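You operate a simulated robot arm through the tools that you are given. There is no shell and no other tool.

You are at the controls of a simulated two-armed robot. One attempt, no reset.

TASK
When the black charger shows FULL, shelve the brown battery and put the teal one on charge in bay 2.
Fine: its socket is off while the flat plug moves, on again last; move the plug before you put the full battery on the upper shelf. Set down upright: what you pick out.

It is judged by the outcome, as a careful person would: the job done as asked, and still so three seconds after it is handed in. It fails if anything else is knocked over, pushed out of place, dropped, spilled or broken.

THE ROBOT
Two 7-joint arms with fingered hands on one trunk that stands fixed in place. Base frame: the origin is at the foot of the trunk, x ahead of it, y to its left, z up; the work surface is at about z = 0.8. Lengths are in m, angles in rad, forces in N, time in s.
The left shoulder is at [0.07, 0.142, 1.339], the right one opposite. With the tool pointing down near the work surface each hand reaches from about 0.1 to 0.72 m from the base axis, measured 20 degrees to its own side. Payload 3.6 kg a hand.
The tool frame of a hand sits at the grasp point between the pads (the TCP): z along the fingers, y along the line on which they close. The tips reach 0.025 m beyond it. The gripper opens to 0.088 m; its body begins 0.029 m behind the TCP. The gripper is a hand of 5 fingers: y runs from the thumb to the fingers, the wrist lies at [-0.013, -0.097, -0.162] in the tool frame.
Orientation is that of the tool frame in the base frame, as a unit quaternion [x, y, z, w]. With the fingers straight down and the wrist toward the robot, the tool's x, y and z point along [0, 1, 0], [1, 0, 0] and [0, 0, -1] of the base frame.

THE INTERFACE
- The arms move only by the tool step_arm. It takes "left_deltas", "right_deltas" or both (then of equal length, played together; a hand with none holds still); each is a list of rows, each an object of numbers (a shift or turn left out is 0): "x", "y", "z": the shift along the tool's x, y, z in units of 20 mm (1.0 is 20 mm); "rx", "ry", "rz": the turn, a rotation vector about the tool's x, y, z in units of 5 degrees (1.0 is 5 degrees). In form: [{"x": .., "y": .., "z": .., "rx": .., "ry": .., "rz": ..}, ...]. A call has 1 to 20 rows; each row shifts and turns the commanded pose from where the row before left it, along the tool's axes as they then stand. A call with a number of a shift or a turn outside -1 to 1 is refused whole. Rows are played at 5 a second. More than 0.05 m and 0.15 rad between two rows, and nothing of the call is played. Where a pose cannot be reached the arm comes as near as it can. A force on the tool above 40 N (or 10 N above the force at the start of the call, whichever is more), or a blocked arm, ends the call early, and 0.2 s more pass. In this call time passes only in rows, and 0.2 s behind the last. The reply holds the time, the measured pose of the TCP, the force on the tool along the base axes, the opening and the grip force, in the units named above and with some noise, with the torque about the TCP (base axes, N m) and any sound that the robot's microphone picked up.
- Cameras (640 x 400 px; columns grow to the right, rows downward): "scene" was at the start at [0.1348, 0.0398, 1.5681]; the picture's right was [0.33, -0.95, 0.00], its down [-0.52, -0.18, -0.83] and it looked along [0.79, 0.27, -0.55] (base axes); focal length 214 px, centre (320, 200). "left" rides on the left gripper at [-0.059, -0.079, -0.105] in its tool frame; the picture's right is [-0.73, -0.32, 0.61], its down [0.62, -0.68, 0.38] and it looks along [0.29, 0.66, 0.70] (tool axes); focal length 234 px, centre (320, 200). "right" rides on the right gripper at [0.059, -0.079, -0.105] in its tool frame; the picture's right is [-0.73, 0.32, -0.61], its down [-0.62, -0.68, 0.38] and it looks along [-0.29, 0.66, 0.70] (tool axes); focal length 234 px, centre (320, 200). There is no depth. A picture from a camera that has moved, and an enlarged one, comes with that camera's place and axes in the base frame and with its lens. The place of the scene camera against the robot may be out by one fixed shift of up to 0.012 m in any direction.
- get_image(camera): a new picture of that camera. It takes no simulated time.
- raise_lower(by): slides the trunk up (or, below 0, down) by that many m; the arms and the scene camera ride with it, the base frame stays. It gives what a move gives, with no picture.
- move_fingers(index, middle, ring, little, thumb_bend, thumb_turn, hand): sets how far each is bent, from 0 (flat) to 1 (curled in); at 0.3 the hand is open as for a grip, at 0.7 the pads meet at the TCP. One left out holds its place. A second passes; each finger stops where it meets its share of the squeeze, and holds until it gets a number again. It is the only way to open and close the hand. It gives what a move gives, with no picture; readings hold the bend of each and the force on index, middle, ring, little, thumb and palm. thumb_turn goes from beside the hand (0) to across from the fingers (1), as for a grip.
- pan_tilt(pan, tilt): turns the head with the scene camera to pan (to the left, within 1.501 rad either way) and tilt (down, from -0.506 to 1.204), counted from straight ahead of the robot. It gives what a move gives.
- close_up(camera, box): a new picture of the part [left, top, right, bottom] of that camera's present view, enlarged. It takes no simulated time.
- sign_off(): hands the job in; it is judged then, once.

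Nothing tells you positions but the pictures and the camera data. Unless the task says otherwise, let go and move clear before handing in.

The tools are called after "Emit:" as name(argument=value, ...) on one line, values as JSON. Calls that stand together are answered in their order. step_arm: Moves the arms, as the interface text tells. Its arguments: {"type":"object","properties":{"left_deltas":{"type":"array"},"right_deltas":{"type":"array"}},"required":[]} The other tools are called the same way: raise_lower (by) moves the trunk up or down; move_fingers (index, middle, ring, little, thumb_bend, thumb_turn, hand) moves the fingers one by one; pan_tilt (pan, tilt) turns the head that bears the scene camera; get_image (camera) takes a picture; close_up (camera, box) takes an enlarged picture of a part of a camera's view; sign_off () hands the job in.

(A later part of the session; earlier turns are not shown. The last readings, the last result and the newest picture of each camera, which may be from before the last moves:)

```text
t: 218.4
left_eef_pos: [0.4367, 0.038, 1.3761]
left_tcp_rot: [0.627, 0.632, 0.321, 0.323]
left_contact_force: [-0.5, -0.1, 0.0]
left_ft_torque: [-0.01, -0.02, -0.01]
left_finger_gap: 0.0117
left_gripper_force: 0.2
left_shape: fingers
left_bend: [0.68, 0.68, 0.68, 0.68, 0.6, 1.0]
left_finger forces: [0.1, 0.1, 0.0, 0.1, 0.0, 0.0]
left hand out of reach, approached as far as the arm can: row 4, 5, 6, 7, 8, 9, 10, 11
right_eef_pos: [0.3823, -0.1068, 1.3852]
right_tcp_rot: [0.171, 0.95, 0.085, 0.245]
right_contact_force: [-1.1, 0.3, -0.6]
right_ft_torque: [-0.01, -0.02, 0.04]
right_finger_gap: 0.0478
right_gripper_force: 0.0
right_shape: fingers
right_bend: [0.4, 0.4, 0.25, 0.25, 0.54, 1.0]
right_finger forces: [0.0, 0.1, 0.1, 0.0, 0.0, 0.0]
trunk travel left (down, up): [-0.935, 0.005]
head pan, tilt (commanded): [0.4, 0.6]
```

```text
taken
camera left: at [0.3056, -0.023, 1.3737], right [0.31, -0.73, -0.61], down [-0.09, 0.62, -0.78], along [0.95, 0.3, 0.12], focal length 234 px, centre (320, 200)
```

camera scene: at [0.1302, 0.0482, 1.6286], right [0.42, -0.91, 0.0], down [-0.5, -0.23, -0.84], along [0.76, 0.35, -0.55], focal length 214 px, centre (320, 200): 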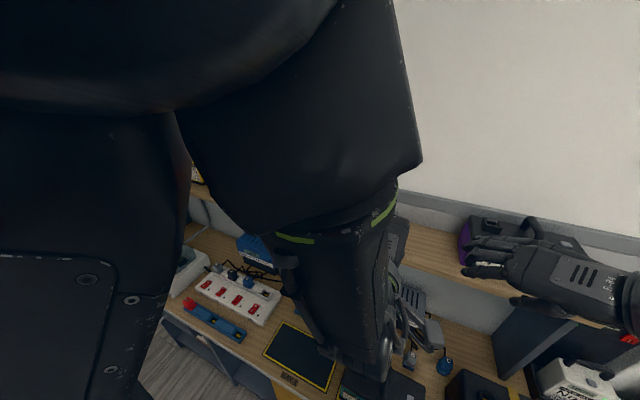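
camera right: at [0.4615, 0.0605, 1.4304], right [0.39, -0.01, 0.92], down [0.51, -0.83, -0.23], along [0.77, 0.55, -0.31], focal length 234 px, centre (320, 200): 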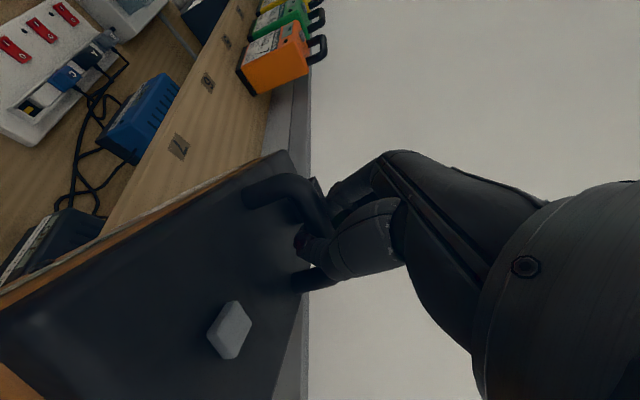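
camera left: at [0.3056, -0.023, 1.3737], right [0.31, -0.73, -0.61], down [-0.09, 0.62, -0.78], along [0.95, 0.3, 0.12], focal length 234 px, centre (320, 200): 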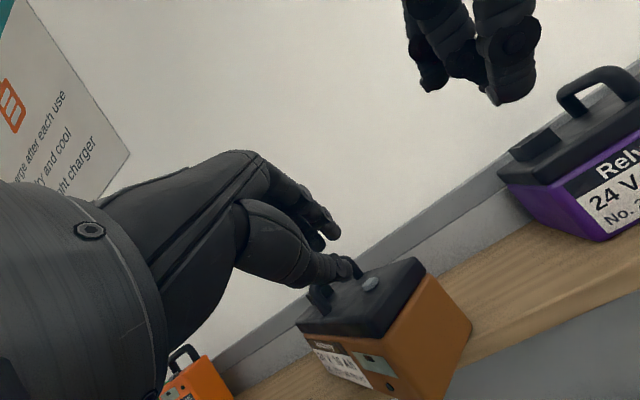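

That pushed the left elbow up in front of the head; undoing it. I'll use the right hand (little-finger side) for the push instead.

Emit:
step_arm(left_deltas=[{"rx": 1}, {"rx": 1}, {"rx": 1}, {"rx": 1}, {"rx": 1}, {"rx": 1}, {"rx": 1}, {"rx": 1}, {"rx": 1}, {"rx": 1}, {"rx": 1}])

Emit:
get_image(camera="scene")

```text
t: 220.8
left_eef_pos: [0.4364, 0.0358, 1.376]
left_tcp_rot: [0.706, 0.708, 0.0, 0.0]
left_contact_force: [0.5, 0.3, -0.4]
left_ft_torque: [0.01, 0.01, -0.02]
left_finger_gap: 0.0115
left_gripper_force: 0.1
left_shape: fingers
left_bend: [0.68, 0.68, 0.68, 0.68, 0.6, 1.0]
left_finger forces: [0.0, 0.0, 0.0, 0.1, 0.1, 0.0]
right_eef_pos: [0.3831, -0.1071, 1.3863]
right_tcp_rot: [0.172, 0.95, 0.085, 0.245]
right_contact_force: [-0.1, -0.5, -0.3]
right_ft_torque: [-0.03, 0.02, -0.02]
right_finger_gap: 0.0476
right_gripper_force: 0.0
right_shape: fingers
right_bend: [0.4, 0.4, 0.25, 0.25, 0.54, 1.0]
right_finger forces: [0.0, 0.0, 0.1, 0.1, 0.1, 0.0]
trunk travel left (down, up): [-0.935, 0.005]
head pan, tilt (commanded): [0.4, 0.6]
```

```text
taken
camera scene: at [0.1329, 0.0451, 1.6269], right [0.39, -0.92, 0.0], down [-0.52, -0.22, -0.82], along [0.76, 0.32, -0.57], focal length 214 px, centre (320, 200)
```

scene: 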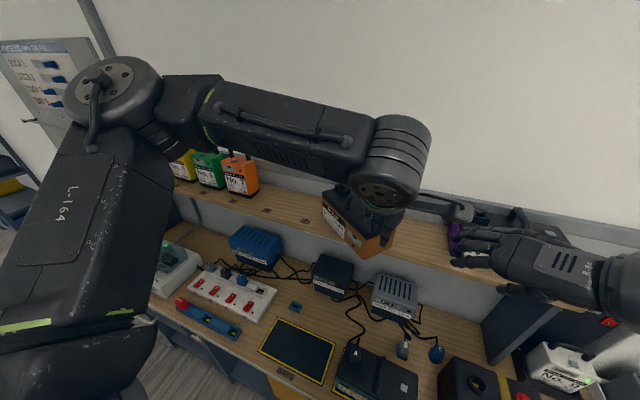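

The upright left hand is actually usable: its foremost point is the finger joints about 1 cm above the TCP, low enough. I'll bring it back down in front of the corner and push forward gently.

Emit:
step_arm(left_deltas=[{"y": -0.65, "x": 0.5}, {"y": -0.65, "x": 0.5}, {"z": 0.9}, {"z": 0.9}, {"z": 0.9}, {"z": 0.9}, {"z": 0.9}, {"z": 0.9}, {"z": 0.9}])

Emit:
get_image(camera="scene")

Emit:
get_image(camera="left")

Emit:
get_image(camera="right")

```text
t: 222.8
left_eef_pos: [0.4103, 0.0546, 1.2511]
left_tcp_rot: [0.706, 0.708, -0.001, 0.0]
left_contact_force: [-0.4, 0.5, -0.3]
left_ft_torque: [0.03, 0.0, 0.02]
left_finger_gap: 0.0113
left_gripper_force: 0.0
left_shape: fingers
left_bend: [0.68, 0.68, 0.68, 0.68, 0.6, 1.0]
left_finger forces: [0.1, 0.0, 0.0, 0.0, 0.0, 0.0]
right_eef_pos: [0.3833, -0.1078, 1.3862]
right_tcp_rot: [0.17, 0.95, 0.086, 0.246]
right_contact_force: [0.4, 0.1, 0.2]
right_ft_torque: [-0.03, 0.0, 0.03]
right_finger_gap: 0.0477
right_gripper_force: 0.0
right_shape: fingers
right_bend: [0.4, 0.4, 0.25, 0.25, 0.54, 1.0]
right_finger forces: [0.1, 0.0, 0.0, 0.0, 0.0, 0.0]
trunk travel left (down, up): [-0.935, 0.005]
head pan, tilt (commanded): [0.4, 0.6]
```

```text
taken
camera scene: at [0.1329, 0.0453, 1.6269], right [0.39, -0.92, 0.0], down [-0.52, -0.22, -0.82], along [0.76, 0.32, -0.57], focal length 214 px, centre (320, 200)
```

scene: 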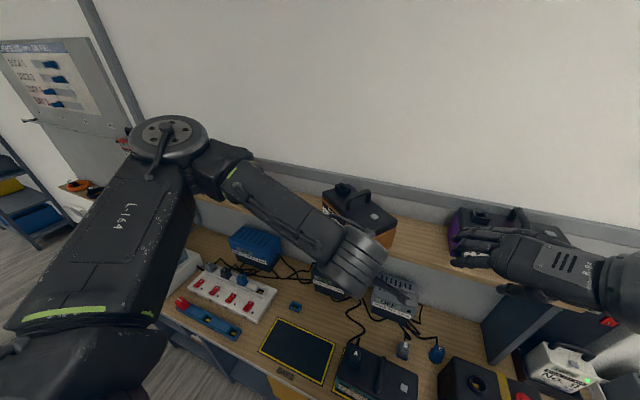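

```text
taken
camera left: at [0.3317, -0.0046, 1.3561], right [-0.32, -0.73, -0.61], down [-0.68, 0.62, -0.38], along [0.66, 0.29, -0.7], focal length 234 px, centre (320, 200)
```

left: 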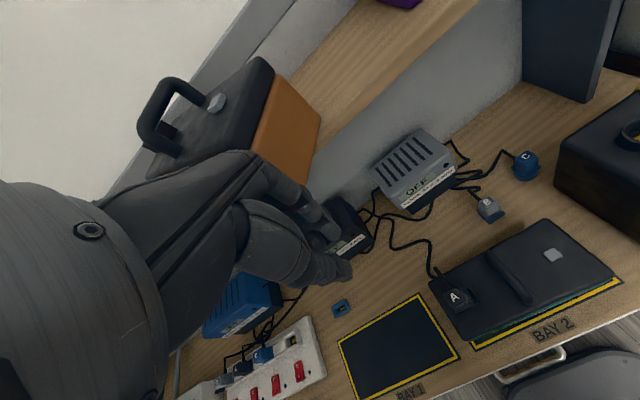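

```text
taken
camera right: at [0.2598, -0.1678, 1.4303], right [0.39, -0.01, 0.92], down [0.51, -0.83, -0.23], along [0.77, 0.56, -0.31], focal length 234 px, centre (320, 200)
```

right: 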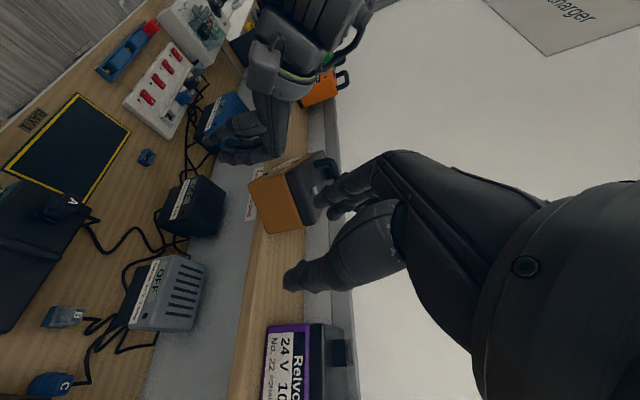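

The right wrist camera gives a good side view of the push. Advancing the left hand slowly.

Emit:
step_arm(left_deltas=[{"y": 0.5}, {"y": 0.5}, {"y": 0.5}, {"y": 0.4}, {"y": 0.4}])

Emit:
close_up(camera="right", box=[180, 20, 380, 260])

```text
t: 224.0
left_eef_pos: [0.4575, 0.0551, 1.2482]
left_tcp_rot: [0.706, 0.709, 0.0, 0.0]
left_contact_force: [-0.7, -0.1, 0.3]
left_ft_torque: [0.0, 0.01, 0.01]
left_finger_gap: 0.0114
left_gripper_force: 0.0
left_shape: fingers
left_bend: [0.68, 0.68, 0.68, 0.68, 0.6, 1.0]
left_finger forces: [0.0, 0.0, 0.0, 0.0, 0.0, 0.0]
right_eef_pos: [0.3831, -0.1065, 1.3854]
right_tcp_rot: [0.171, 0.95, 0.085, 0.246]
right_contact_force: [-0.1, -0.1, -0.1]
right_ft_torque: [0.0, -0.01, 0.02]
right_finger_gap: 0.0474
right_gripper_force: 0.1
right_shape: fingers
right_bend: [0.4, 0.4, 0.25, 0.25, 0.54, 1.0]
right_finger forces: [0.1, 0.0, 0.0, 0.0, 0.0, 0.0]
trunk travel left (down, up): [-0.935, 0.005]
head pan, tilt (commanded): [0.4, 0.6]
```

```text
1.67 times, centred on (280, 140) of right
camera zoom: at [0.2599, -0.1679, 1.4303], right [0.39, -0.01, 0.92], down [0.51, -0.83, -0.23], along [0.77, 0.56, -0.31], focal length 390 px, centre (387, 300)
```

zoom: 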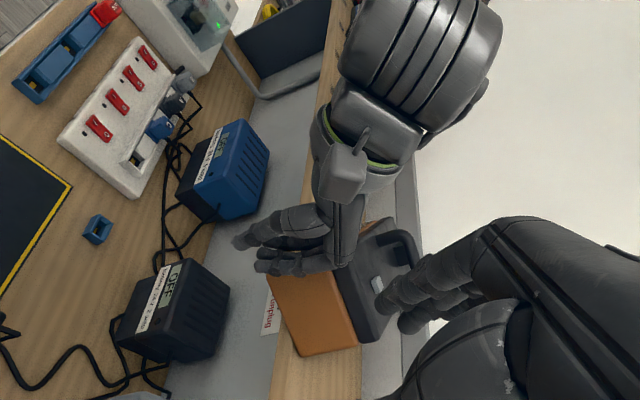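

Emit:
step_arm(left_deltas=[{"y": 0.3}, {"y": 0.3}, {"y": 0.3}])

Emit:
close_up(camera="right", box=[180, 20, 380, 260])

```text
t: 224.8
left_eef_pos: [0.4751, 0.0544, 1.2502]
left_tcp_rot: [0.706, 0.708, 0.0, 0.0]
left_contact_force: [-5.8, -3.1, 2.8]
left_ft_torque: [0.06, -0.13, 0.03]
left_finger_gap: 0.0117
left_gripper_force: 3.3
left_shape: fingers
left_bend: [0.68, 0.7, 0.68, 0.68, 0.6, 1.0]
left_finger forces: [0.0, 5.2, 1.8, 0.1, 0.0, 0.0]
right_eef_pos: [0.3827, -0.1081, 1.386]
right_tcp_rot: [0.171, 0.95, 0.085, 0.246]
right_contact_force: [0.5, -0.3, -0.4]
right_ft_torque: [0.02, 0.01, 0.01]
right_finger_gap: 0.0474
right_gripper_force: 0.0
right_shape: fingers
right_bend: [0.4, 0.4, 0.25, 0.25, 0.54, 1.0]
right_finger forces: [0.0, 0.0, 0.1, 0.0, 0.0, 0.0]
trunk travel left (down, up): [-0.935, 0.005]
head pan, tilt (commanded): [0.4, 0.6]
```

```text
1.67 times, centred on (280, 140) of right
camera zoom: at [0.2584, -0.1684, 1.4306], right [0.39, -0.01, 0.92], down [0.51, -0.83, -0.23], along [0.77, 0.56, -0.31], focal length 390 px, centre (387, 300)
```

zoom: 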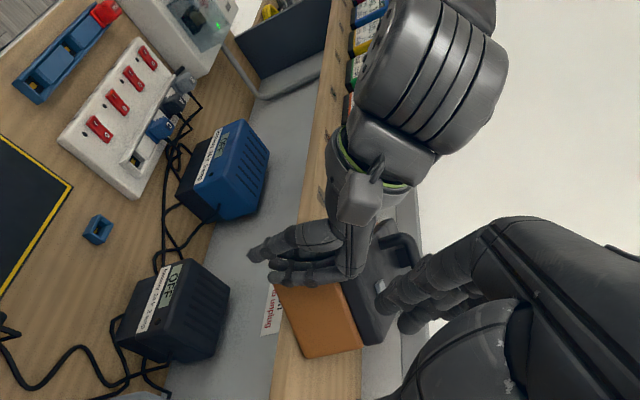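

Contact made with modest force (≈6 N). Continuing the push in small increments.

Emit:
step_arm(left_deltas=[{"y": 0.3}, {"y": 0.3}, {"y": 0.3}, {"y": 0.3}])

Emit:
close_up(camera="right", box=[180, 20, 380, 260])

Emit:
close_up(camera="scene", box=[280, 160, 460, 290])

```text
t: 225.8
left_eef_pos: [0.4976, 0.0552, 1.2497]
left_tcp_rot: [0.706, 0.708, 0.001, 0.001]
left_contact_force: [-5.0, -1.2, 2.0]
left_ft_torque: [0.04, -0.12, 0.03]
left_finger_gap: 0.0114
left_gripper_force: 3.3
left_shape: fingers
left_bend: [0.68, 0.7, 0.69, 0.68, 0.6, 1.0]
left_finger forces: [0.1, 4.4, 2.8, 0.0, 0.1, 0.0]
right_eef_pos: [0.3825, -0.108, 1.3857]
right_tcp_rot: [0.171, 0.95, 0.084, 0.246]
right_contact_force: [-0.2, -0.4, -0.3]
right_ft_torque: [0.03, 0.01, -0.03]
right_finger_gap: 0.0476
right_gripper_force: 0.0
right_shape: fingers
right_bend: [0.4, 0.4, 0.25, 0.25, 0.54, 1.0]
right_finger forces: [0.0, 0.0, 0.0, 0.0, 0.0, 0.1]
trunk travel left (down, up): [-0.935, 0.005]
head pan, tilt (commanded): [0.4, 0.6]
```

```text
1.67 times, centred on (280, 140) of right
camera zoom: at [0.2586, -0.1686, 1.4305], right [0.39, -0.01, 0.92], down [0.51, -0.83, -0.23], along [0.77, 0.56, -0.31], focal length 390 px, centre (387, 300)
```

zoom: 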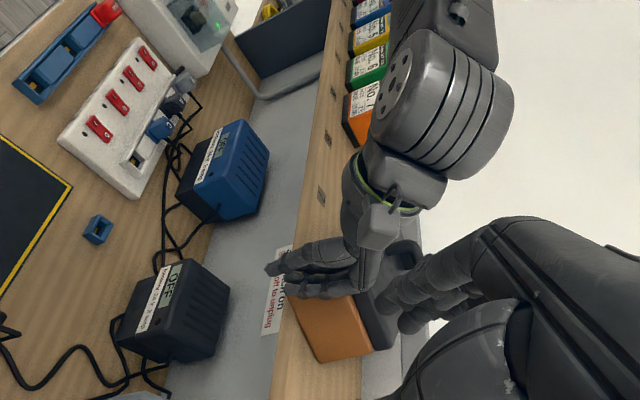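

```text
3.08 times, centred on (370, 225) of scene
camera zoom: at [0.1314, 0.0443, 1.627], right [0.39, -0.92, 0.0], down [-0.52, -0.22, -0.83], along [0.76, 0.32, -0.56], focal length 660 px, centre (166, 123)
```

zoom: 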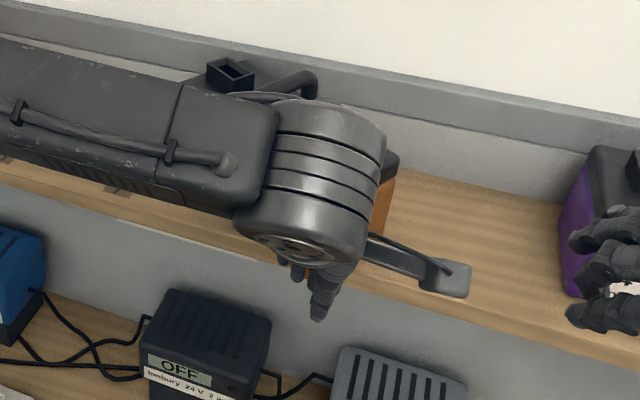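

Emit:
step_arm(left_deltas=[{"y": 0.3}, {"y": 0.3}, {"y": 0.3}, {"y": 0.3}])

Emit:
close_up(camera="right", box=[180, 20, 380, 260])

```text
t: 226.8
left_eef_pos: [0.52, 0.0523, 1.2506]
left_tcp_rot: [0.705, 0.709, 0.003, 0.001]
left_contact_force: [-9.1, -8.7, -3.1]
left_ft_torque: [0.01, -0.03, -0.11]
left_finger_gap: 0.0115
left_gripper_force: 8.2
left_shape: fingers
left_bend: [0.68, 0.7, 0.7, 0.68, 0.6, 1.0]
left_finger forces: [0.0, 10.8, 5.7, 0.0, 0.0, 0.1]
right_eef_pos: [0.3797, -0.1103, 1.3865]
right_tcp_rot: [0.171, 0.95, 0.086, 0.246]
right_contact_force: [-0.4, 0.9, -0.7]
right_ft_torque: [0.02, -0.02, 0.01]
right_finger_gap: 0.0475
right_gripper_force: 0.2
right_shape: fingers
right_bend: [0.4, 0.4, 0.25, 0.25, 0.54, 1.0]
right_finger forces: [0.0, 0.0, 0.1, 0.1, 0.0, 0.0]
trunk travel left (down, up): [-0.935, 0.005]
head pan, tilt (commanded): [0.4, 0.6]
```

```text
1.67 times, centred on (280, 140) of right
camera zoom: at [0.2559, -0.1721, 1.4305], right [0.38, -0.02, 0.92], down [0.51, -0.83, -0.23], along [0.77, 0.56, -0.31], focal length 390 px, centre (387, 300)
```

zoom: 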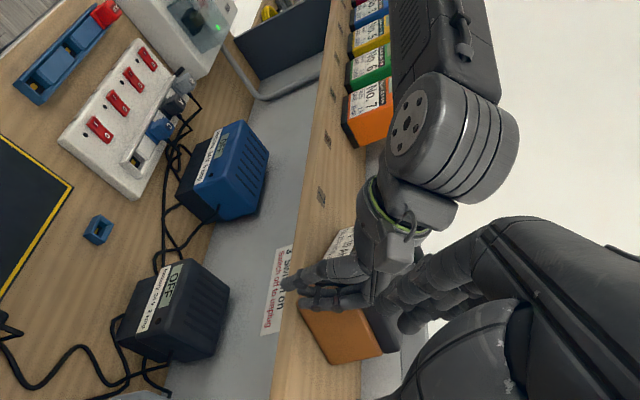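

Force has risen to ~13 N — the far corner may have reached the back rail. I'll look before pushing on.

Emit:
get_image(camera="left")

Emit:
close_up(camera="scene", box=[260, 140, 440, 290])

```text
taken
camera left: at [0.4414, -0.0074, 1.3556], right [-0.32, -0.73, -0.61], down [-0.68, 0.62, -0.38], along [0.66, 0.3, -0.69], focal length 234 px, centre (320, 200)
```

left: 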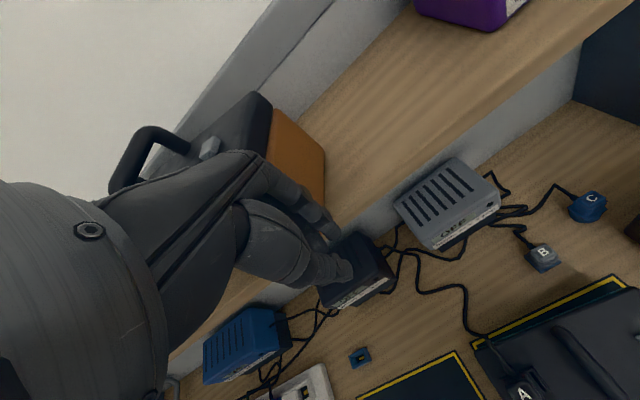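

```text
2.67 times, centred on (350, 215) of scene
camera zoom: at [0.1281, 0.0399, 1.6274], right [0.39, -0.92, 0.0], down [-0.52, -0.22, -0.83], along [0.76, 0.32, -0.56], focal length 572 px, centre (240, 160)
```

zoom: 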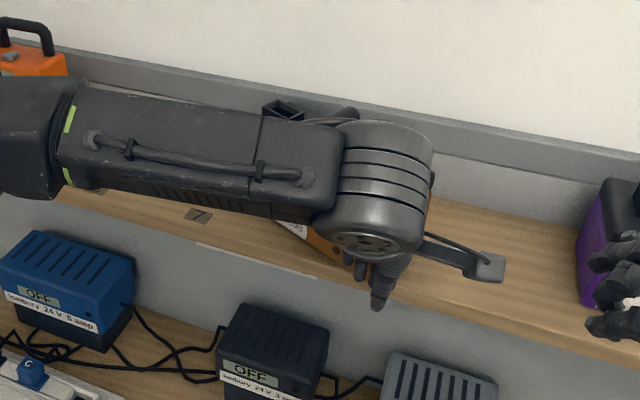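

The far corner has reached the back rail, so further pushing at this end now turns the battery square. Continuing carefully with small steps.

Emit:
step_arm(left_deltas=[{"y": 0.2}, {"y": 0.2}, {"y": 0.2}])

Emit:
close_up(camera="right", box=[180, 20, 380, 260])

Emit:
get_image(camera="left")

```text
t: 227.6
left_eef_pos: [0.533, 0.0536, 1.2517]
left_tcp_rot: [0.706, 0.708, 0.002, 0.001]
left_contact_force: [-7.9, -6.1, 2.4]
left_ft_torque: [0.12, -0.21, -0.01]
left_finger_gap: 0.0114
left_gripper_force: 7.2
left_shape: fingers
left_bend: [0.68, 0.69, 0.7, 0.68, 0.6, 1.0]
left_finger forces: [0.1, 8.2, 6.2, 0.0, 0.1, 0.1]
right_eef_pos: [0.3798, -0.1085, 1.3867]
right_tcp_rot: [0.17, 0.95, 0.086, 0.246]
right_contact_force: [-0.2, -0.2, -0.3]
right_ft_torque: [-0.01, 0.01, 0.03]
right_finger_gap: 0.0476
right_gripper_force: 0.1
right_shape: fingers
right_bend: [0.4, 0.4, 0.25, 0.25, 0.54, 1.0]
right_finger forces: [0.0, 0.0, 0.1, 0.0, 0.0, 0.0]
trunk travel left (down, up): [-0.935, 0.005]
head pan, tilt (commanded): [0.4, 0.6]
```

```text
1.67 times, centred on (280, 140) of right
camera zoom: at [0.2563, -0.1702, 1.4308], right [0.38, -0.02, 0.92], down [0.51, -0.83, -0.23], along [0.77, 0.56, -0.31], focal length 390 px, centre (387, 300)
```

zoom: 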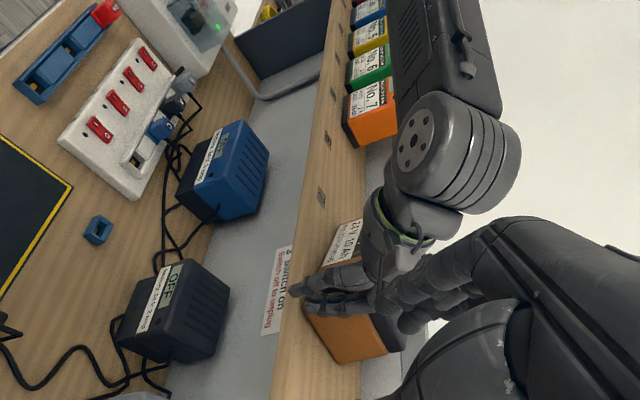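

```text
taken
camera left: at [0.4543, -0.0054, 1.3555], right [-0.32, -0.73, -0.61], down [-0.68, 0.62, -0.38], along [0.66, 0.29, -0.69], focal length 234 px, centre (320, 200)
```

left: 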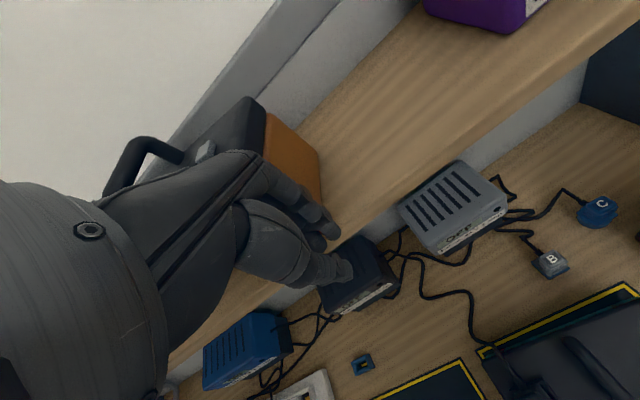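

Emit:
step_arm(left_deltas=[{"y": 0.2}, {"y": 0.2}, {"y": 0.2}, {"y": 0.2}])

Emit:
close_up(camera="right", box=[180, 20, 380, 260])

```text
t: 228.6
left_eef_pos: [0.5502, 0.0541, 1.2514]
left_tcp_rot: [0.705, 0.709, 0.001, -0.001]
left_contact_force: [-5.6, -3.4, 1.8]
left_ft_torque: [0.09, -0.17, 0.02]
left_finger_gap: 0.0113
left_gripper_force: 6.3
left_shape: fingers
left_bend: [0.68, 0.68, 0.7, 0.68, 0.6, 1.0]
left_finger forces: [0.1, 5.7, 6.4, 0.1, 0.0, 0.1]
right_eef_pos: [0.3807, -0.1084, 1.385]
right_tcp_rot: [0.17, 0.95, 0.086, 0.246]
right_contact_force: [0.2, 0.0, 0.1]
right_ft_torque: [-0.03, 0.0, 0.01]
right_finger_gap: 0.0477
right_gripper_force: 0.1
right_shape: fingers
right_bend: [0.4, 0.4, 0.25, 0.25, 0.54, 1.0]
right_finger forces: [0.0, 0.1, 0.0, 0.0, 0.0, 0.0]
trunk travel left (down, up): [-0.935, 0.005]
head pan, tilt (commanded): [0.4, 0.6]
```

```text
1.67 times, centred on (280, 140) of right
camera zoom: at [0.2578, -0.1695, 1.4305], right [0.39, -0.01, 0.92], down [0.51, -0.83, -0.23], along [0.77, 0.56, -0.31], focal length 390 px, centre (387, 300)
```

zoom: 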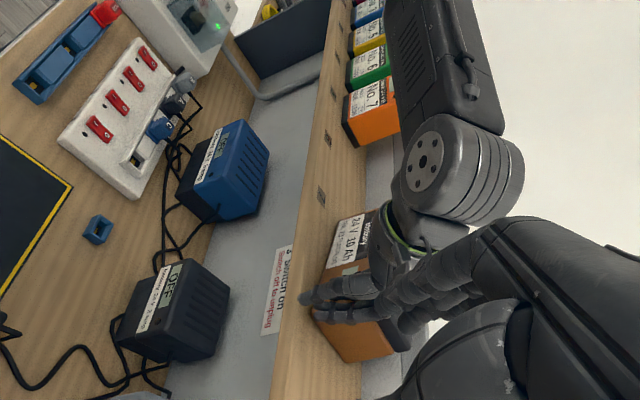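

Emit:
step_arm(left_deltas=[{"y": 0.2}, {"y": 0.2}, {"y": 0.2}])

Emit:
get_image(camera="left")

Emit:
close_up(camera="right", box=[260, 110, 380, 260])

```text
t: 229.4
left_eef_pos: [0.5618, 0.0544, 1.2508]
left_tcp_rot: [0.706, 0.708, 0.001, 0.0]
left_contact_force: [-5.3, -3.7, 2.0]
left_ft_torque: [0.1, -0.14, 0.03]
left_finger_gap: 0.0114
left_gripper_force: 5.9
left_shape: fingers
left_bend: [0.68, 0.68, 0.7, 0.68, 0.6, 1.0]
left_finger forces: [0.0, 5.0, 6.7, 0.0, 0.0, 0.1]
right_eef_pos: [0.3805, -0.1092, 1.3857]
right_tcp_rot: [0.171, 0.95, 0.086, 0.245]
right_contact_force: [-0.5, 0.4, -0.3]
right_ft_torque: [0.0, -0.03, 0.02]
right_finger_gap: 0.0477
right_gripper_force: 0.0
right_shape: fingers
right_bend: [0.4, 0.4, 0.25, 0.25, 0.54, 1.0]
right_finger forces: [0.1, 0.1, 0.1, 0.0, 0.0, 0.1]
trunk travel left (down, up): [-0.935, 0.005]
head pan, tilt (commanded): [0.4, 0.6]
```

```text
taken
camera left: at [0.4827, -0.0048, 1.3555], right [-0.32, -0.73, -0.61], down [-0.68, 0.62, -0.38], along [0.66, 0.29, -0.69], focal length 234 px, centre (320, 200)
```

left: 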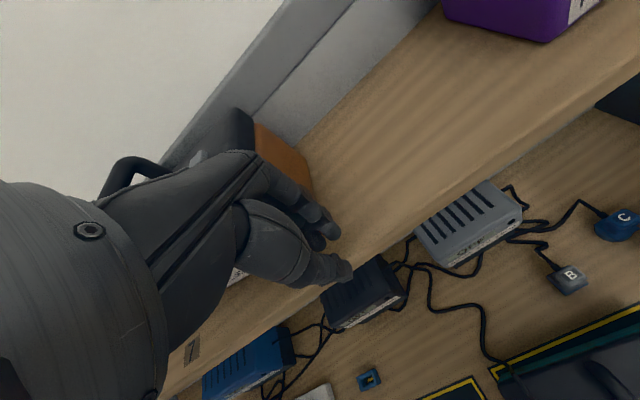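

```text
2.67 times, centred on (320, 185) of right
camera zoom: at [0.2576, -0.1695, 1.4306], right [0.39, -0.01, 0.92], down [0.51, -0.83, -0.23], along [0.77, 0.56, -0.31], focal length 624 px, centre (320, 240)
```

zoom: 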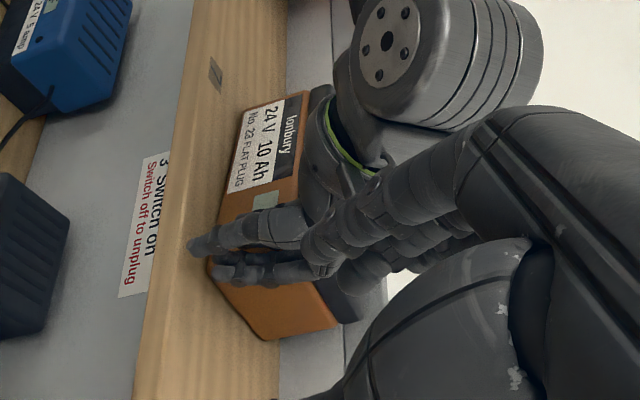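

The battery's front edge is now practically parallel to the shelf edge. Withdrawing the left hand straight back and checking.

Emit:
step_arm(left_deltas=[{"y": -0.5}, {"y": -0.8}, {"y": -0.9}, {"y": -0.9}, {"y": -0.9}, {"y": -0.9}, {"y": -0.9}, {"y": -0.9}])

Emit:
get_image(camera="right")

Emit:
get_image(camera="scene")

```text
t: 231.2
left_eef_pos: [0.4288, 0.0566, 1.2471]
left_tcp_rot: [0.706, 0.708, 0.001, 0.0]
left_contact_force: [-0.3, -0.1, -0.4]
left_ft_torque: [-0.02, -0.01, 0.0]
left_finger_gap: 0.0113
left_gripper_force: 0.1
left_shape: fingers
left_bend: [0.68, 0.68, 0.68, 0.68, 0.6, 1.0]
left_finger forces: [0.0, 0.0, 0.0, 0.0, 0.1, 0.1]
right_eef_pos: [0.3823, -0.1072, 1.3857]
right_tcp_rot: [0.171, 0.951, 0.084, 0.244]
right_contact_force: [-0.4, -0.6, 0.0]
right_ft_torque: [-0.05, -0.05, 0.01]
right_finger_gap: 0.0475
right_gripper_force: 0.1
right_shape: fingers
right_bend: [0.4, 0.4, 0.25, 0.25, 0.54, 1.0]
right_finger forces: [0.0, 0.0, 0.0, 0.1, 0.1, 0.0]
trunk travel left (down, up): [-0.935, 0.005]
head pan, tilt (commanded): [0.4, 0.6]
```

```text
taken
camera right: at [0.2588, -0.168, 1.4305], right [0.39, -0.01, 0.92], down [0.51, -0.83, -0.23], along [0.77, 0.56, -0.31], focal length 234 px, centre (320, 200)
```

right: 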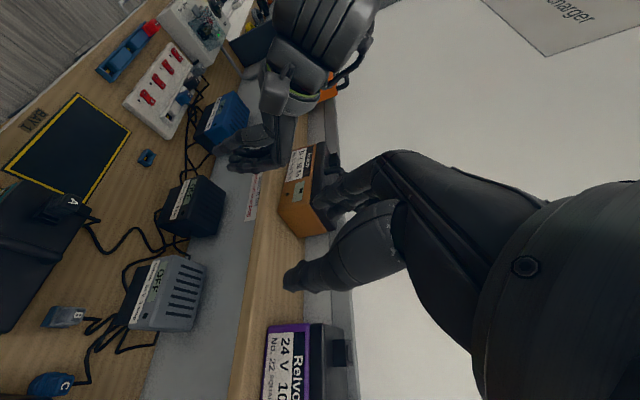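

```text
taken
camera scene: at [0.1317, 0.0451, 1.627], right [0.39, -0.92, 0.0], down [-0.52, -0.22, -0.83], along [0.76, 0.32, -0.56], focal length 214 px, centre (320, 200)
```

scene: 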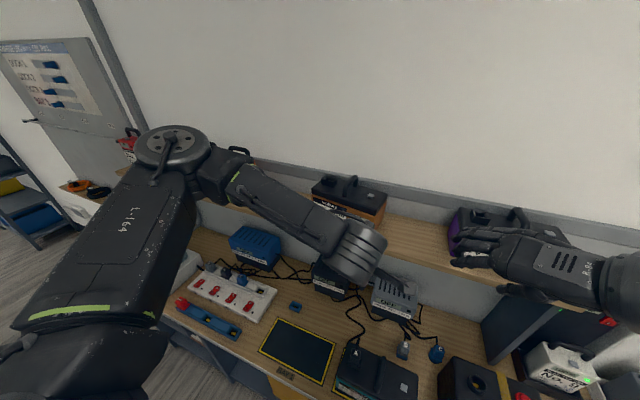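

Brown now stands square and upright on the upper shelf. Last step: switch socket 2 back on. Moving the left hand back to the left, in front of the shelf.

Emit:
step_arm(left_deltas=[{"x": 1, "y": -0.1}, {"x": 1, "y": -0.1}, {"x": 1, "y": -0.1}, {"x": 1, "y": -0.1}, {"x": 1, "y": -0.1}, {"x": 1}, {"x": 1}, {"x": 1}, {"x": 1}, {"x": 1}, {"x": 1}, {"x": 1}, {"x": 1}, {"x": 1}, {"x": 1}, {"x": 1}, {"x": 1}, {"x": 1}, {"x": 1}, {"x": 1}])

Emit:
get_image(camera="scene")

Emit:
close_up(camera="scene", box=[270, 150, 420, 260])

```text
t: 235.4
left_eef_pos: [0.4171, 0.4546, 1.2504]
left_tcp_rot: [0.706, 0.708, 0.0, 0.0]
left_contact_force: [0.3, -0.7, 0.1]
left_ft_torque: [-0.09, 0.04, 0.02]
left_finger_gap: 0.0112
left_gripper_force: 0.0
left_shape: fingers
left_bend: [0.68, 0.68, 0.68, 0.68, 0.6, 1.0]
left_finger forces: [0.0, 0.0, 0.1, 0.0, 0.0, 0.1]
right_eef_pos: [0.3827, -0.1058, 1.3873]
right_tcp_rot: [0.172, 0.95, 0.086, 0.245]
right_contact_force: [0.2, -0.8, 0.8]
right_ft_torque: [0.02, -0.03, 0.0]
right_finger_gap: 0.0475
right_gripper_force: 0.1
right_shape: fingers
right_bend: [0.4, 0.4, 0.25, 0.25, 0.54, 1.0]
right_finger forces: [0.1, 0.0, 0.1, 0.1, 0.1, 0.0]
trunk travel left (down, up): [-0.935, 0.005]
head pan, tilt (commanded): [0.4, 0.6]
```

```text
taken
camera scene: at [0.1322, 0.0457, 1.6269], right [0.39, -0.92, 0.0], down [-0.52, -0.22, -0.83], along [0.76, 0.32, -0.56], focal length 214 px, centre (320, 200)
```

scene: 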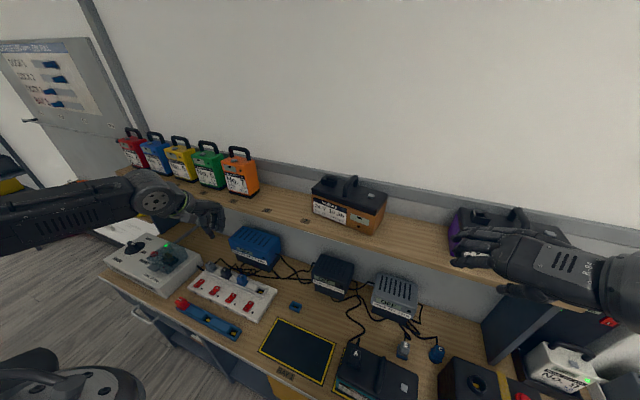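

```text
3.64 times, centred on (345, 205) of scene
camera zoom: at [0.1322, 0.0457, 1.6269], right [0.39, -0.92, 0.0], down [-0.52, -0.22, -0.83], along [0.76, 0.32, -0.56], focal length 780 px, centre (229, 182)
```

zoom: 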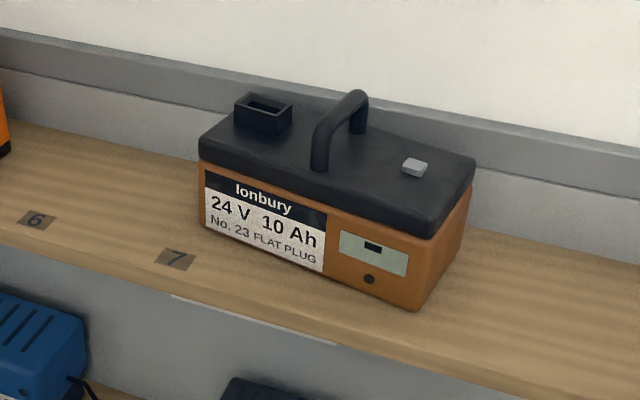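

Brown is fully on the shelf, upright and nearly square. Now the pointing hand and the approach to switch 2.

Emit:
step_arm(left_deltas=[{"x": 1}, {"x": 1}, {"x": 1}, {"x": 1}, {"x": 1}, {"x": 1}, {"x": 1}, {"x": 1}, {"x": 1}, {"x": 0.5}])

Emit:
move_fingers(hand="left", index=0.55, middle=1, ring=1, little=1, thumb_bend=0.2, thumb_turn=0.0)

Emit:
raise_lower(by=-0.2)

Emit:
get_image(camera="scene")

Emit:
get_image(camera="left")

```text
t: 237.6
left_eef_pos: [0.4177, 0.6459, 1.248]
left_tcp_rot: [0.706, 0.708, 0.0, 0.001]
left_contact_force: [0.0, -0.1, 0.2]
left_ft_torque: [-0.01, 0.02, 0.02]
left_finger_gap: 0.0115
left_gripper_force: 0.2
left_shape: fingers
left_bend: [0.68, 0.68, 0.68, 0.68, 0.6, 1.0]
left_finger forces: [0.0, 0.0, 0.0, 0.0, 0.0, 0.0]
right_eef_pos: [0.384, -0.1072, 1.3863]
right_tcp_rot: [0.171, 0.951, 0.085, 0.245]
right_contact_force: [-0.3, 0.5, 0.0]
right_ft_torque: [-0.01, -0.05, 0.03]
right_finger_gap: 0.0475
right_gripper_force: 0.1
right_shape: fingers
right_bend: [0.4, 0.4, 0.25, 0.25, 0.54, 1.0]
right_finger forces: [0.0, 0.0, 0.1, 0.1, 0.0, 0.0]
trunk travel left (down, up): [-0.935, 0.005]
head pan, tilt (commanded): [0.4, 0.6]
```

```text
t: 238.6
left_eef_pos: [0.4158, 0.6451, 1.2484]
left_tcp_rot: [0.705, 0.709, 0.0, 0.001]
left_contact_force: [0.4, -0.9, -0.7]
left_ft_torque: [-0.01, 0.03, 0.0]
left_finger_gap: 0.1113
left_gripper_force: 0.1
left_shape: fingers
left_bend: [0.55, 1.0, 1.0, 1.0, 0.2, 0.0]
left_finger forces: [0.0, 0.0, 0.0, 0.0, 0.0, 0.1]
right_eef_pos: [0.3838, -0.1081, 1.3856]
right_tcp_rot: [0.171, 0.95, 0.085, 0.246]
right_contact_force: [-0.2, 0.3, -0.5]
right_ft_torque: [0.04, -0.01, -0.02]
right_finger_gap: 0.0475
right_gripper_force: 0.0
right_shape: fingers
right_bend: [0.4, 0.4, 0.25, 0.25, 0.54, 1.0]
right_finger forces: [0.0, 0.0, 0.0, 0.1, 0.0, 0.1]
trunk travel left (down, up): [-0.935, 0.005]
head pan, tilt (commanded): [0.4, 0.6]
```

```text
t: 240.8
left_eef_pos: [0.4164, 0.6447, 1.0487]
left_tcp_rot: [0.706, 0.709, 0.001, 0.001]
left_contact_force: [-0.3, 0.5, 0.0]
left_ft_torque: [-0.01, 0.0, 0.0]
left_finger_gap: 0.1114
left_gripper_force: 0.0
left_shape: fingers
left_bend: [0.55, 1.0, 1.0, 1.0, 0.2, 0.0]
left_finger forces: [0.0, 0.1, 0.0, 0.0, 0.0, 0.0]
right_eef_pos: [0.3825, -0.1068, 1.1848]
right_tcp_rot: [0.171, 0.95, 0.085, 0.245]
right_contact_force: [0.3, 1.1, 0.1]
right_ft_torque: [-0.02, 0.01, -0.01]
right_finger_gap: 0.0475
right_gripper_force: 0.2
right_shape: fingers
right_bend: [0.4, 0.4, 0.25, 0.25, 0.54, 1.0]
right_finger forces: [0.0, 0.0, 0.0, 0.0, 0.1, 0.1]
trunk travel left (down, up): [-0.735, 0.205]
head pan, tilt (commanded): [0.4, 0.6]
```

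```text
taken
camera scene: at [0.1323, 0.0452, 1.427], right [0.39, -0.92, 0.0], down [-0.52, -0.22, -0.83], along [0.76, 0.32, -0.56], focal length 214 px, centre (320, 200)
```

scene: 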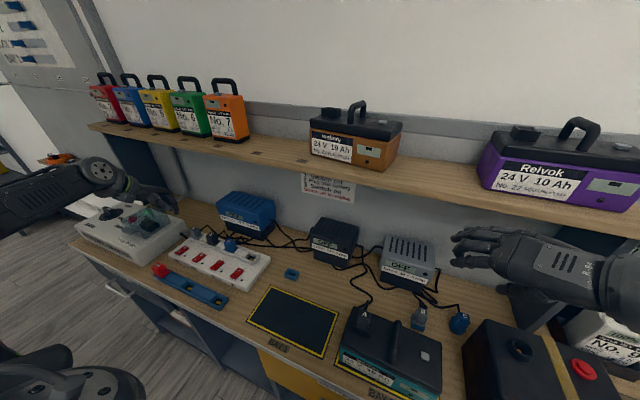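

```text
taken
camera left: at [0.3376, 0.5856, 1.1527], right [-0.32, -0.73, -0.61], down [-0.68, 0.62, -0.38], along [0.66, 0.29, -0.7], focal length 234 px, centre (320, 200)
```

left: 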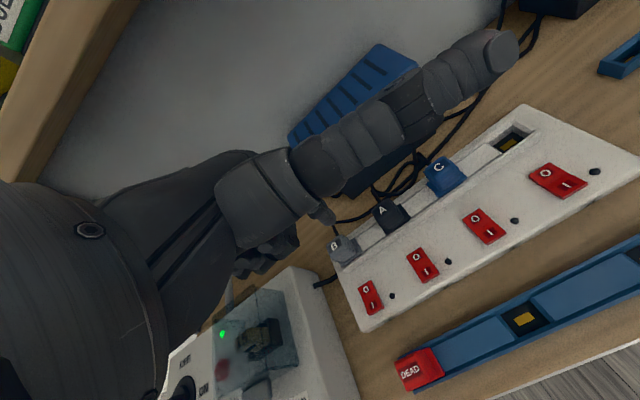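

Emit:
step_arm(left_deltas=[{"x": -0.2, "y": -0.67, "z": 0.5}, {"z": 0.9}, {"z": 0.9}, {"z": 0.9}, {"z": 0.9}, {"z": 0.9}, {"z": 0.9}, {"z": 0.9}, {"z": 0.9}])

Emit:
close_up(camera="left", box=[220, 150, 480, 320])

```text
t: 242.8
left_eef_pos: [0.4016, 0.6427, 0.8939]
left_tcp_rot: [0.706, 0.708, 0.001, 0.001]
left_contact_force: [-0.5, 0.1, 0.0]
left_ft_torque: [-0.02, -0.03, 0.03]
left_finger_gap: 0.1114
left_gripper_force: 0.0
left_shape: fingers
left_bend: [0.55, 1.0, 1.0, 1.0, 0.2, 0.0]
left_finger forces: [0.0, 0.0, 0.0, 0.1, 0.0, 0.0]
right_eef_pos: [0.3829, -0.1071, 1.1852]
right_tcp_rot: [0.171, 0.951, 0.085, 0.245]
right_contact_force: [-0.4, -0.5, -0.7]
right_ft_torque: [-0.01, 0.04, 0.02]
right_finger_gap: 0.0478
right_gripper_force: 0.0
right_shape: fingers
right_bend: [0.4, 0.4, 0.25, 0.25, 0.54, 1.0]
right_finger forces: [0.0, 0.1, 0.1, 0.0, 0.0, 0.1]
trunk travel left (down, up): [-0.735, 0.205]
head pan, tilt (commanded): [0.4, 0.6]
```

```text
2.35 times, centred on (350, 235) of left
camera zoom: at [0.3226, 0.5836, 0.9988], right [-0.32, -0.73, -0.61], down [-0.68, 0.62, -0.38], along [0.66, 0.29, -0.7], focal length 551 px, centre (249, 118)
```

zoom: 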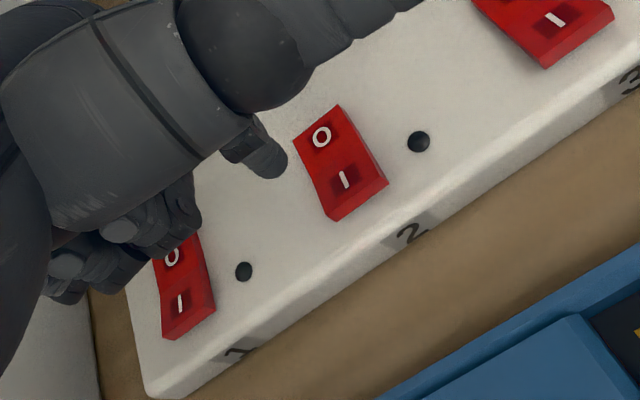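

Lined up with the I end of switch 2 (small correction applied). Pressing gently.

Emit:
step_arm(left_deltas=[{"x": -0.23, "y": 0.12}, {"z": 0.6}, {"z": 0.4}])

Emit:
close_up(camera="left", box=[220, 150, 480, 320])

```text
t: 243.6
left_eef_pos: [0.4056, 0.6377, 0.8731]
left_tcp_rot: [0.706, 0.709, 0.0, 0.0]
left_contact_force: [-1.2, 0.5, -0.2]
left_ft_torque: [0.02, -0.01, -0.01]
left_finger_gap: 0.1112
left_gripper_force: 0.0
left_shape: fingers
left_bend: [0.55, 1.0, 1.0, 1.0, 0.2, 0.0]
left_finger forces: [0.1, 0.0, 0.1, 0.0, 0.0, 0.1]
right_eef_pos: [0.3835, -0.1064, 1.1857]
right_tcp_rot: [0.171, 0.95, 0.085, 0.245]
right_contact_force: [-0.6, 0.5, -0.2]
right_ft_torque: [-0.01, 0.02, -0.02]
right_finger_gap: 0.0475
right_gripper_force: 0.0
right_shape: fingers
right_bend: [0.4, 0.4, 0.25, 0.25, 0.54, 1.0]
right_finger forces: [0.0, 0.1, 0.0, 0.0, 0.1, 0.0]
trunk travel left (down, up): [-0.735, 0.205]
head pan, tilt (commanded): [0.4, 0.6]
```

```text
2.35 times, centred on (350, 235) of left
camera zoom: at [0.3268, 0.578, 0.9782], right [-0.32, -0.73, -0.61], down [-0.68, 0.62, -0.38], along [0.66, 0.29, -0.7], focal length 551 px, centre (249, 118)
```

zoom: 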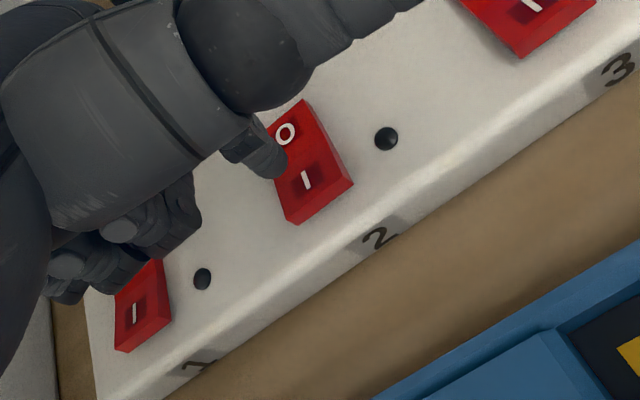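

Emit:
step_arm(left_deltas=[{"z": 0.35}, {"z": 0.25}, {"z": 0.2}])

Emit:
close_up(camera="left", box=[220, 150, 480, 320])

```text
t: 244.4
left_eef_pos: [0.4048, 0.6369, 0.8578]
left_tcp_rot: [0.706, 0.709, 0.001, 0.001]
left_contact_force: [-0.2, -0.5, 3.0]
left_ft_torque: [-0.04, -0.07, 0.01]
left_finger_gap: 0.1112
left_gripper_force: 1.2
left_shape: fingers
left_bend: [0.55, 1.0, 1.0, 1.0, 0.2, 0.0]
left_finger forces: [3.4, 0.0, 0.0, 0.0, 0.0, 0.0]
right_eef_pos: [0.382, -0.1078, 1.1858]
right_tcp_rot: [0.171, 0.951, 0.085, 0.245]
right_contact_force: [-1.0, 0.2, 0.2]
right_ft_torque: [0.03, -0.01, 0.01]
right_finger_gap: 0.0477
right_gripper_force: 0.1
right_shape: fingers
right_bend: [0.4, 0.4, 0.25, 0.25, 0.54, 1.0]
right_finger forces: [0.0, 0.0, 0.0, 0.0, 0.0, 0.0]
trunk travel left (down, up): [-0.735, 0.205]
head pan, tilt (commanded): [0.4, 0.6]
```

```text
2.35 times, centred on (350, 235) of left
camera zoom: at [0.326, 0.5773, 0.9636], right [-0.32, -0.73, -0.61], down [-0.68, 0.62, -0.38], along [0.66, 0.29, -0.69], focal length 551 px, centre (249, 118)
```

zoom: 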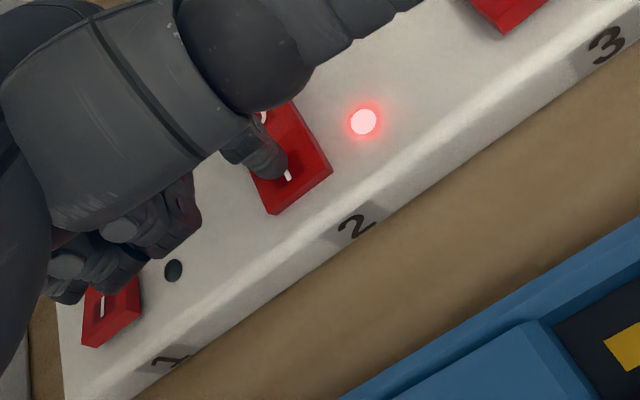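

The red lamp of socket 2 is lit again. I'll lift the left hand straight up and check the charger and the teal battery.

Emit:
step_arm(left_deltas=[{"z": -0.5}, {"z": -0.9}, {"z": -0.9}, {"z": -0.9}, {"z": -0.9}, {"z": -0.9}, {"z": -0.9}, {"z": -0.9}])

Emit:
pan_tilt(pan=0.3, tilt=0.7)

Emit:
get_image(camera="scene")

Emit:
close_up(camera="scene", box=[270, 170, 460, 320])

Emit:
close_up(camera="scene", box=[100, 160, 320, 300])

```text
t: 246.2
left_eef_pos: [0.405, 0.6366, 0.9936]
left_tcp_rot: [0.705, 0.709, 0.0, 0.0]
left_contact_force: [0.1, 0.8, 0.1]
left_ft_torque: [-0.01, -0.02, -0.02]
left_finger_gap: 0.1112
left_gripper_force: 0.0
left_shape: fingers
left_bend: [0.55, 1.0, 1.0, 1.0, 0.2, 0.0]
left_finger forces: [0.0, 0.0, 0.1, 0.1, 0.1, 0.0]
right_eef_pos: [0.383, -0.1067, 1.1856]
right_tcp_rot: [0.171, 0.95, 0.084, 0.245]
right_contact_force: [0.6, 0.0, -0.2]
right_ft_torque: [-0.03, -0.03, -0.01]
right_finger_gap: 0.0477
right_gripper_force: 0.0
right_shape: fingers
right_bend: [0.4, 0.4, 0.25, 0.25, 0.54, 1.0]
right_finger forces: [0.0, 0.0, 0.0, 0.1, 0.1, 0.1]
trunk travel left (down, up): [-0.735, 0.205]
head pan, tilt (commanded): [0.4, 0.6]
```

```text
t: 246.8
left_eef_pos: [0.4058, 0.6356, 0.9949]
left_tcp_rot: [0.706, 0.708, -0.001, 0.0]
left_contact_force: [-0.5, -1.2, -0.4]
left_ft_torque: [0.0, 0.0, 0.02]
left_finger_gap: 0.1114
left_gripper_force: 0.0
left_shape: fingers
left_bend: [0.55, 1.0, 1.0, 1.0, 0.2, 0.0]
left_finger forces: [0.0, 0.1, 0.1, 0.0, 0.0, 0.1]
right_eef_pos: [0.3836, -0.1069, 1.1854]
right_tcp_rot: [0.171, 0.95, 0.085, 0.246]
right_contact_force: [0.6, -0.2, 0.3]
right_ft_torque: [0.01, 0.05, 0.03]
right_finger_gap: 0.0479
right_gripper_force: 0.1
right_shape: fingers
right_bend: [0.4, 0.4, 0.25, 0.25, 0.54, 1.0]
right_finger forces: [0.0, 0.0, 0.0, 0.1, 0.0, 0.0]
trunk travel left (down, up): [-0.735, 0.205]
head pan, tilt (commanded): [0.3, 0.7]
```

```text
taken
camera scene: at [0.1321, 0.036, 1.4183], right [0.3, -0.96, 0.0], down [-0.62, -0.19, -0.77], along [0.73, 0.23, -0.64], focal length 214 px, centre (320, 200)
```

scene: 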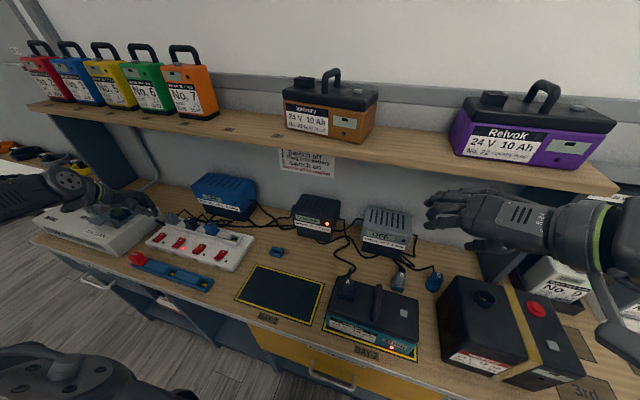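

```text
2.67 times, centred on (365, 245) of scene
camera zoom: at [0.1321, 0.036, 1.4183], right [0.3, -0.96, 0.0], down [-0.62, -0.19, -0.77], along [0.73, 0.23, -0.64], focal length 572 px, centre (200, 80)
```

zoom: 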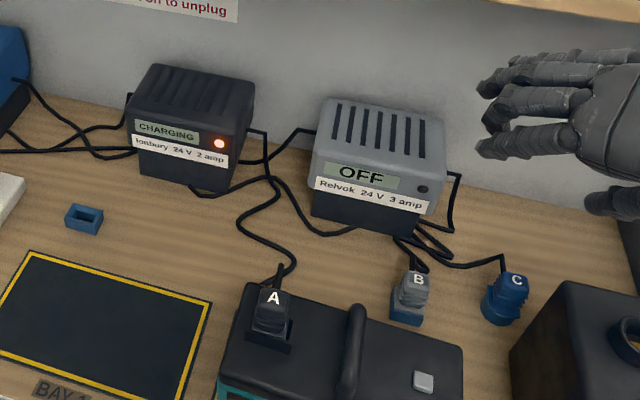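

```text
2.86 times, centred on (210, 230) of scene
camera zoom: at [0.1321, 0.036, 1.4183], right [0.3, -0.96, 0.0], down [-0.62, -0.19, -0.77], along [0.73, 0.23, -0.64], focal length 613 px, centre (634, 114)
```

zoom: 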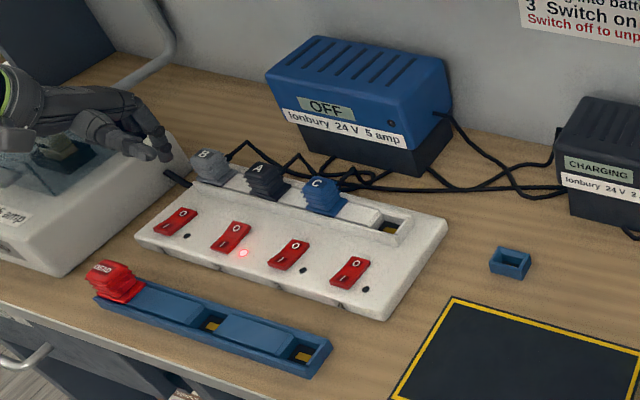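

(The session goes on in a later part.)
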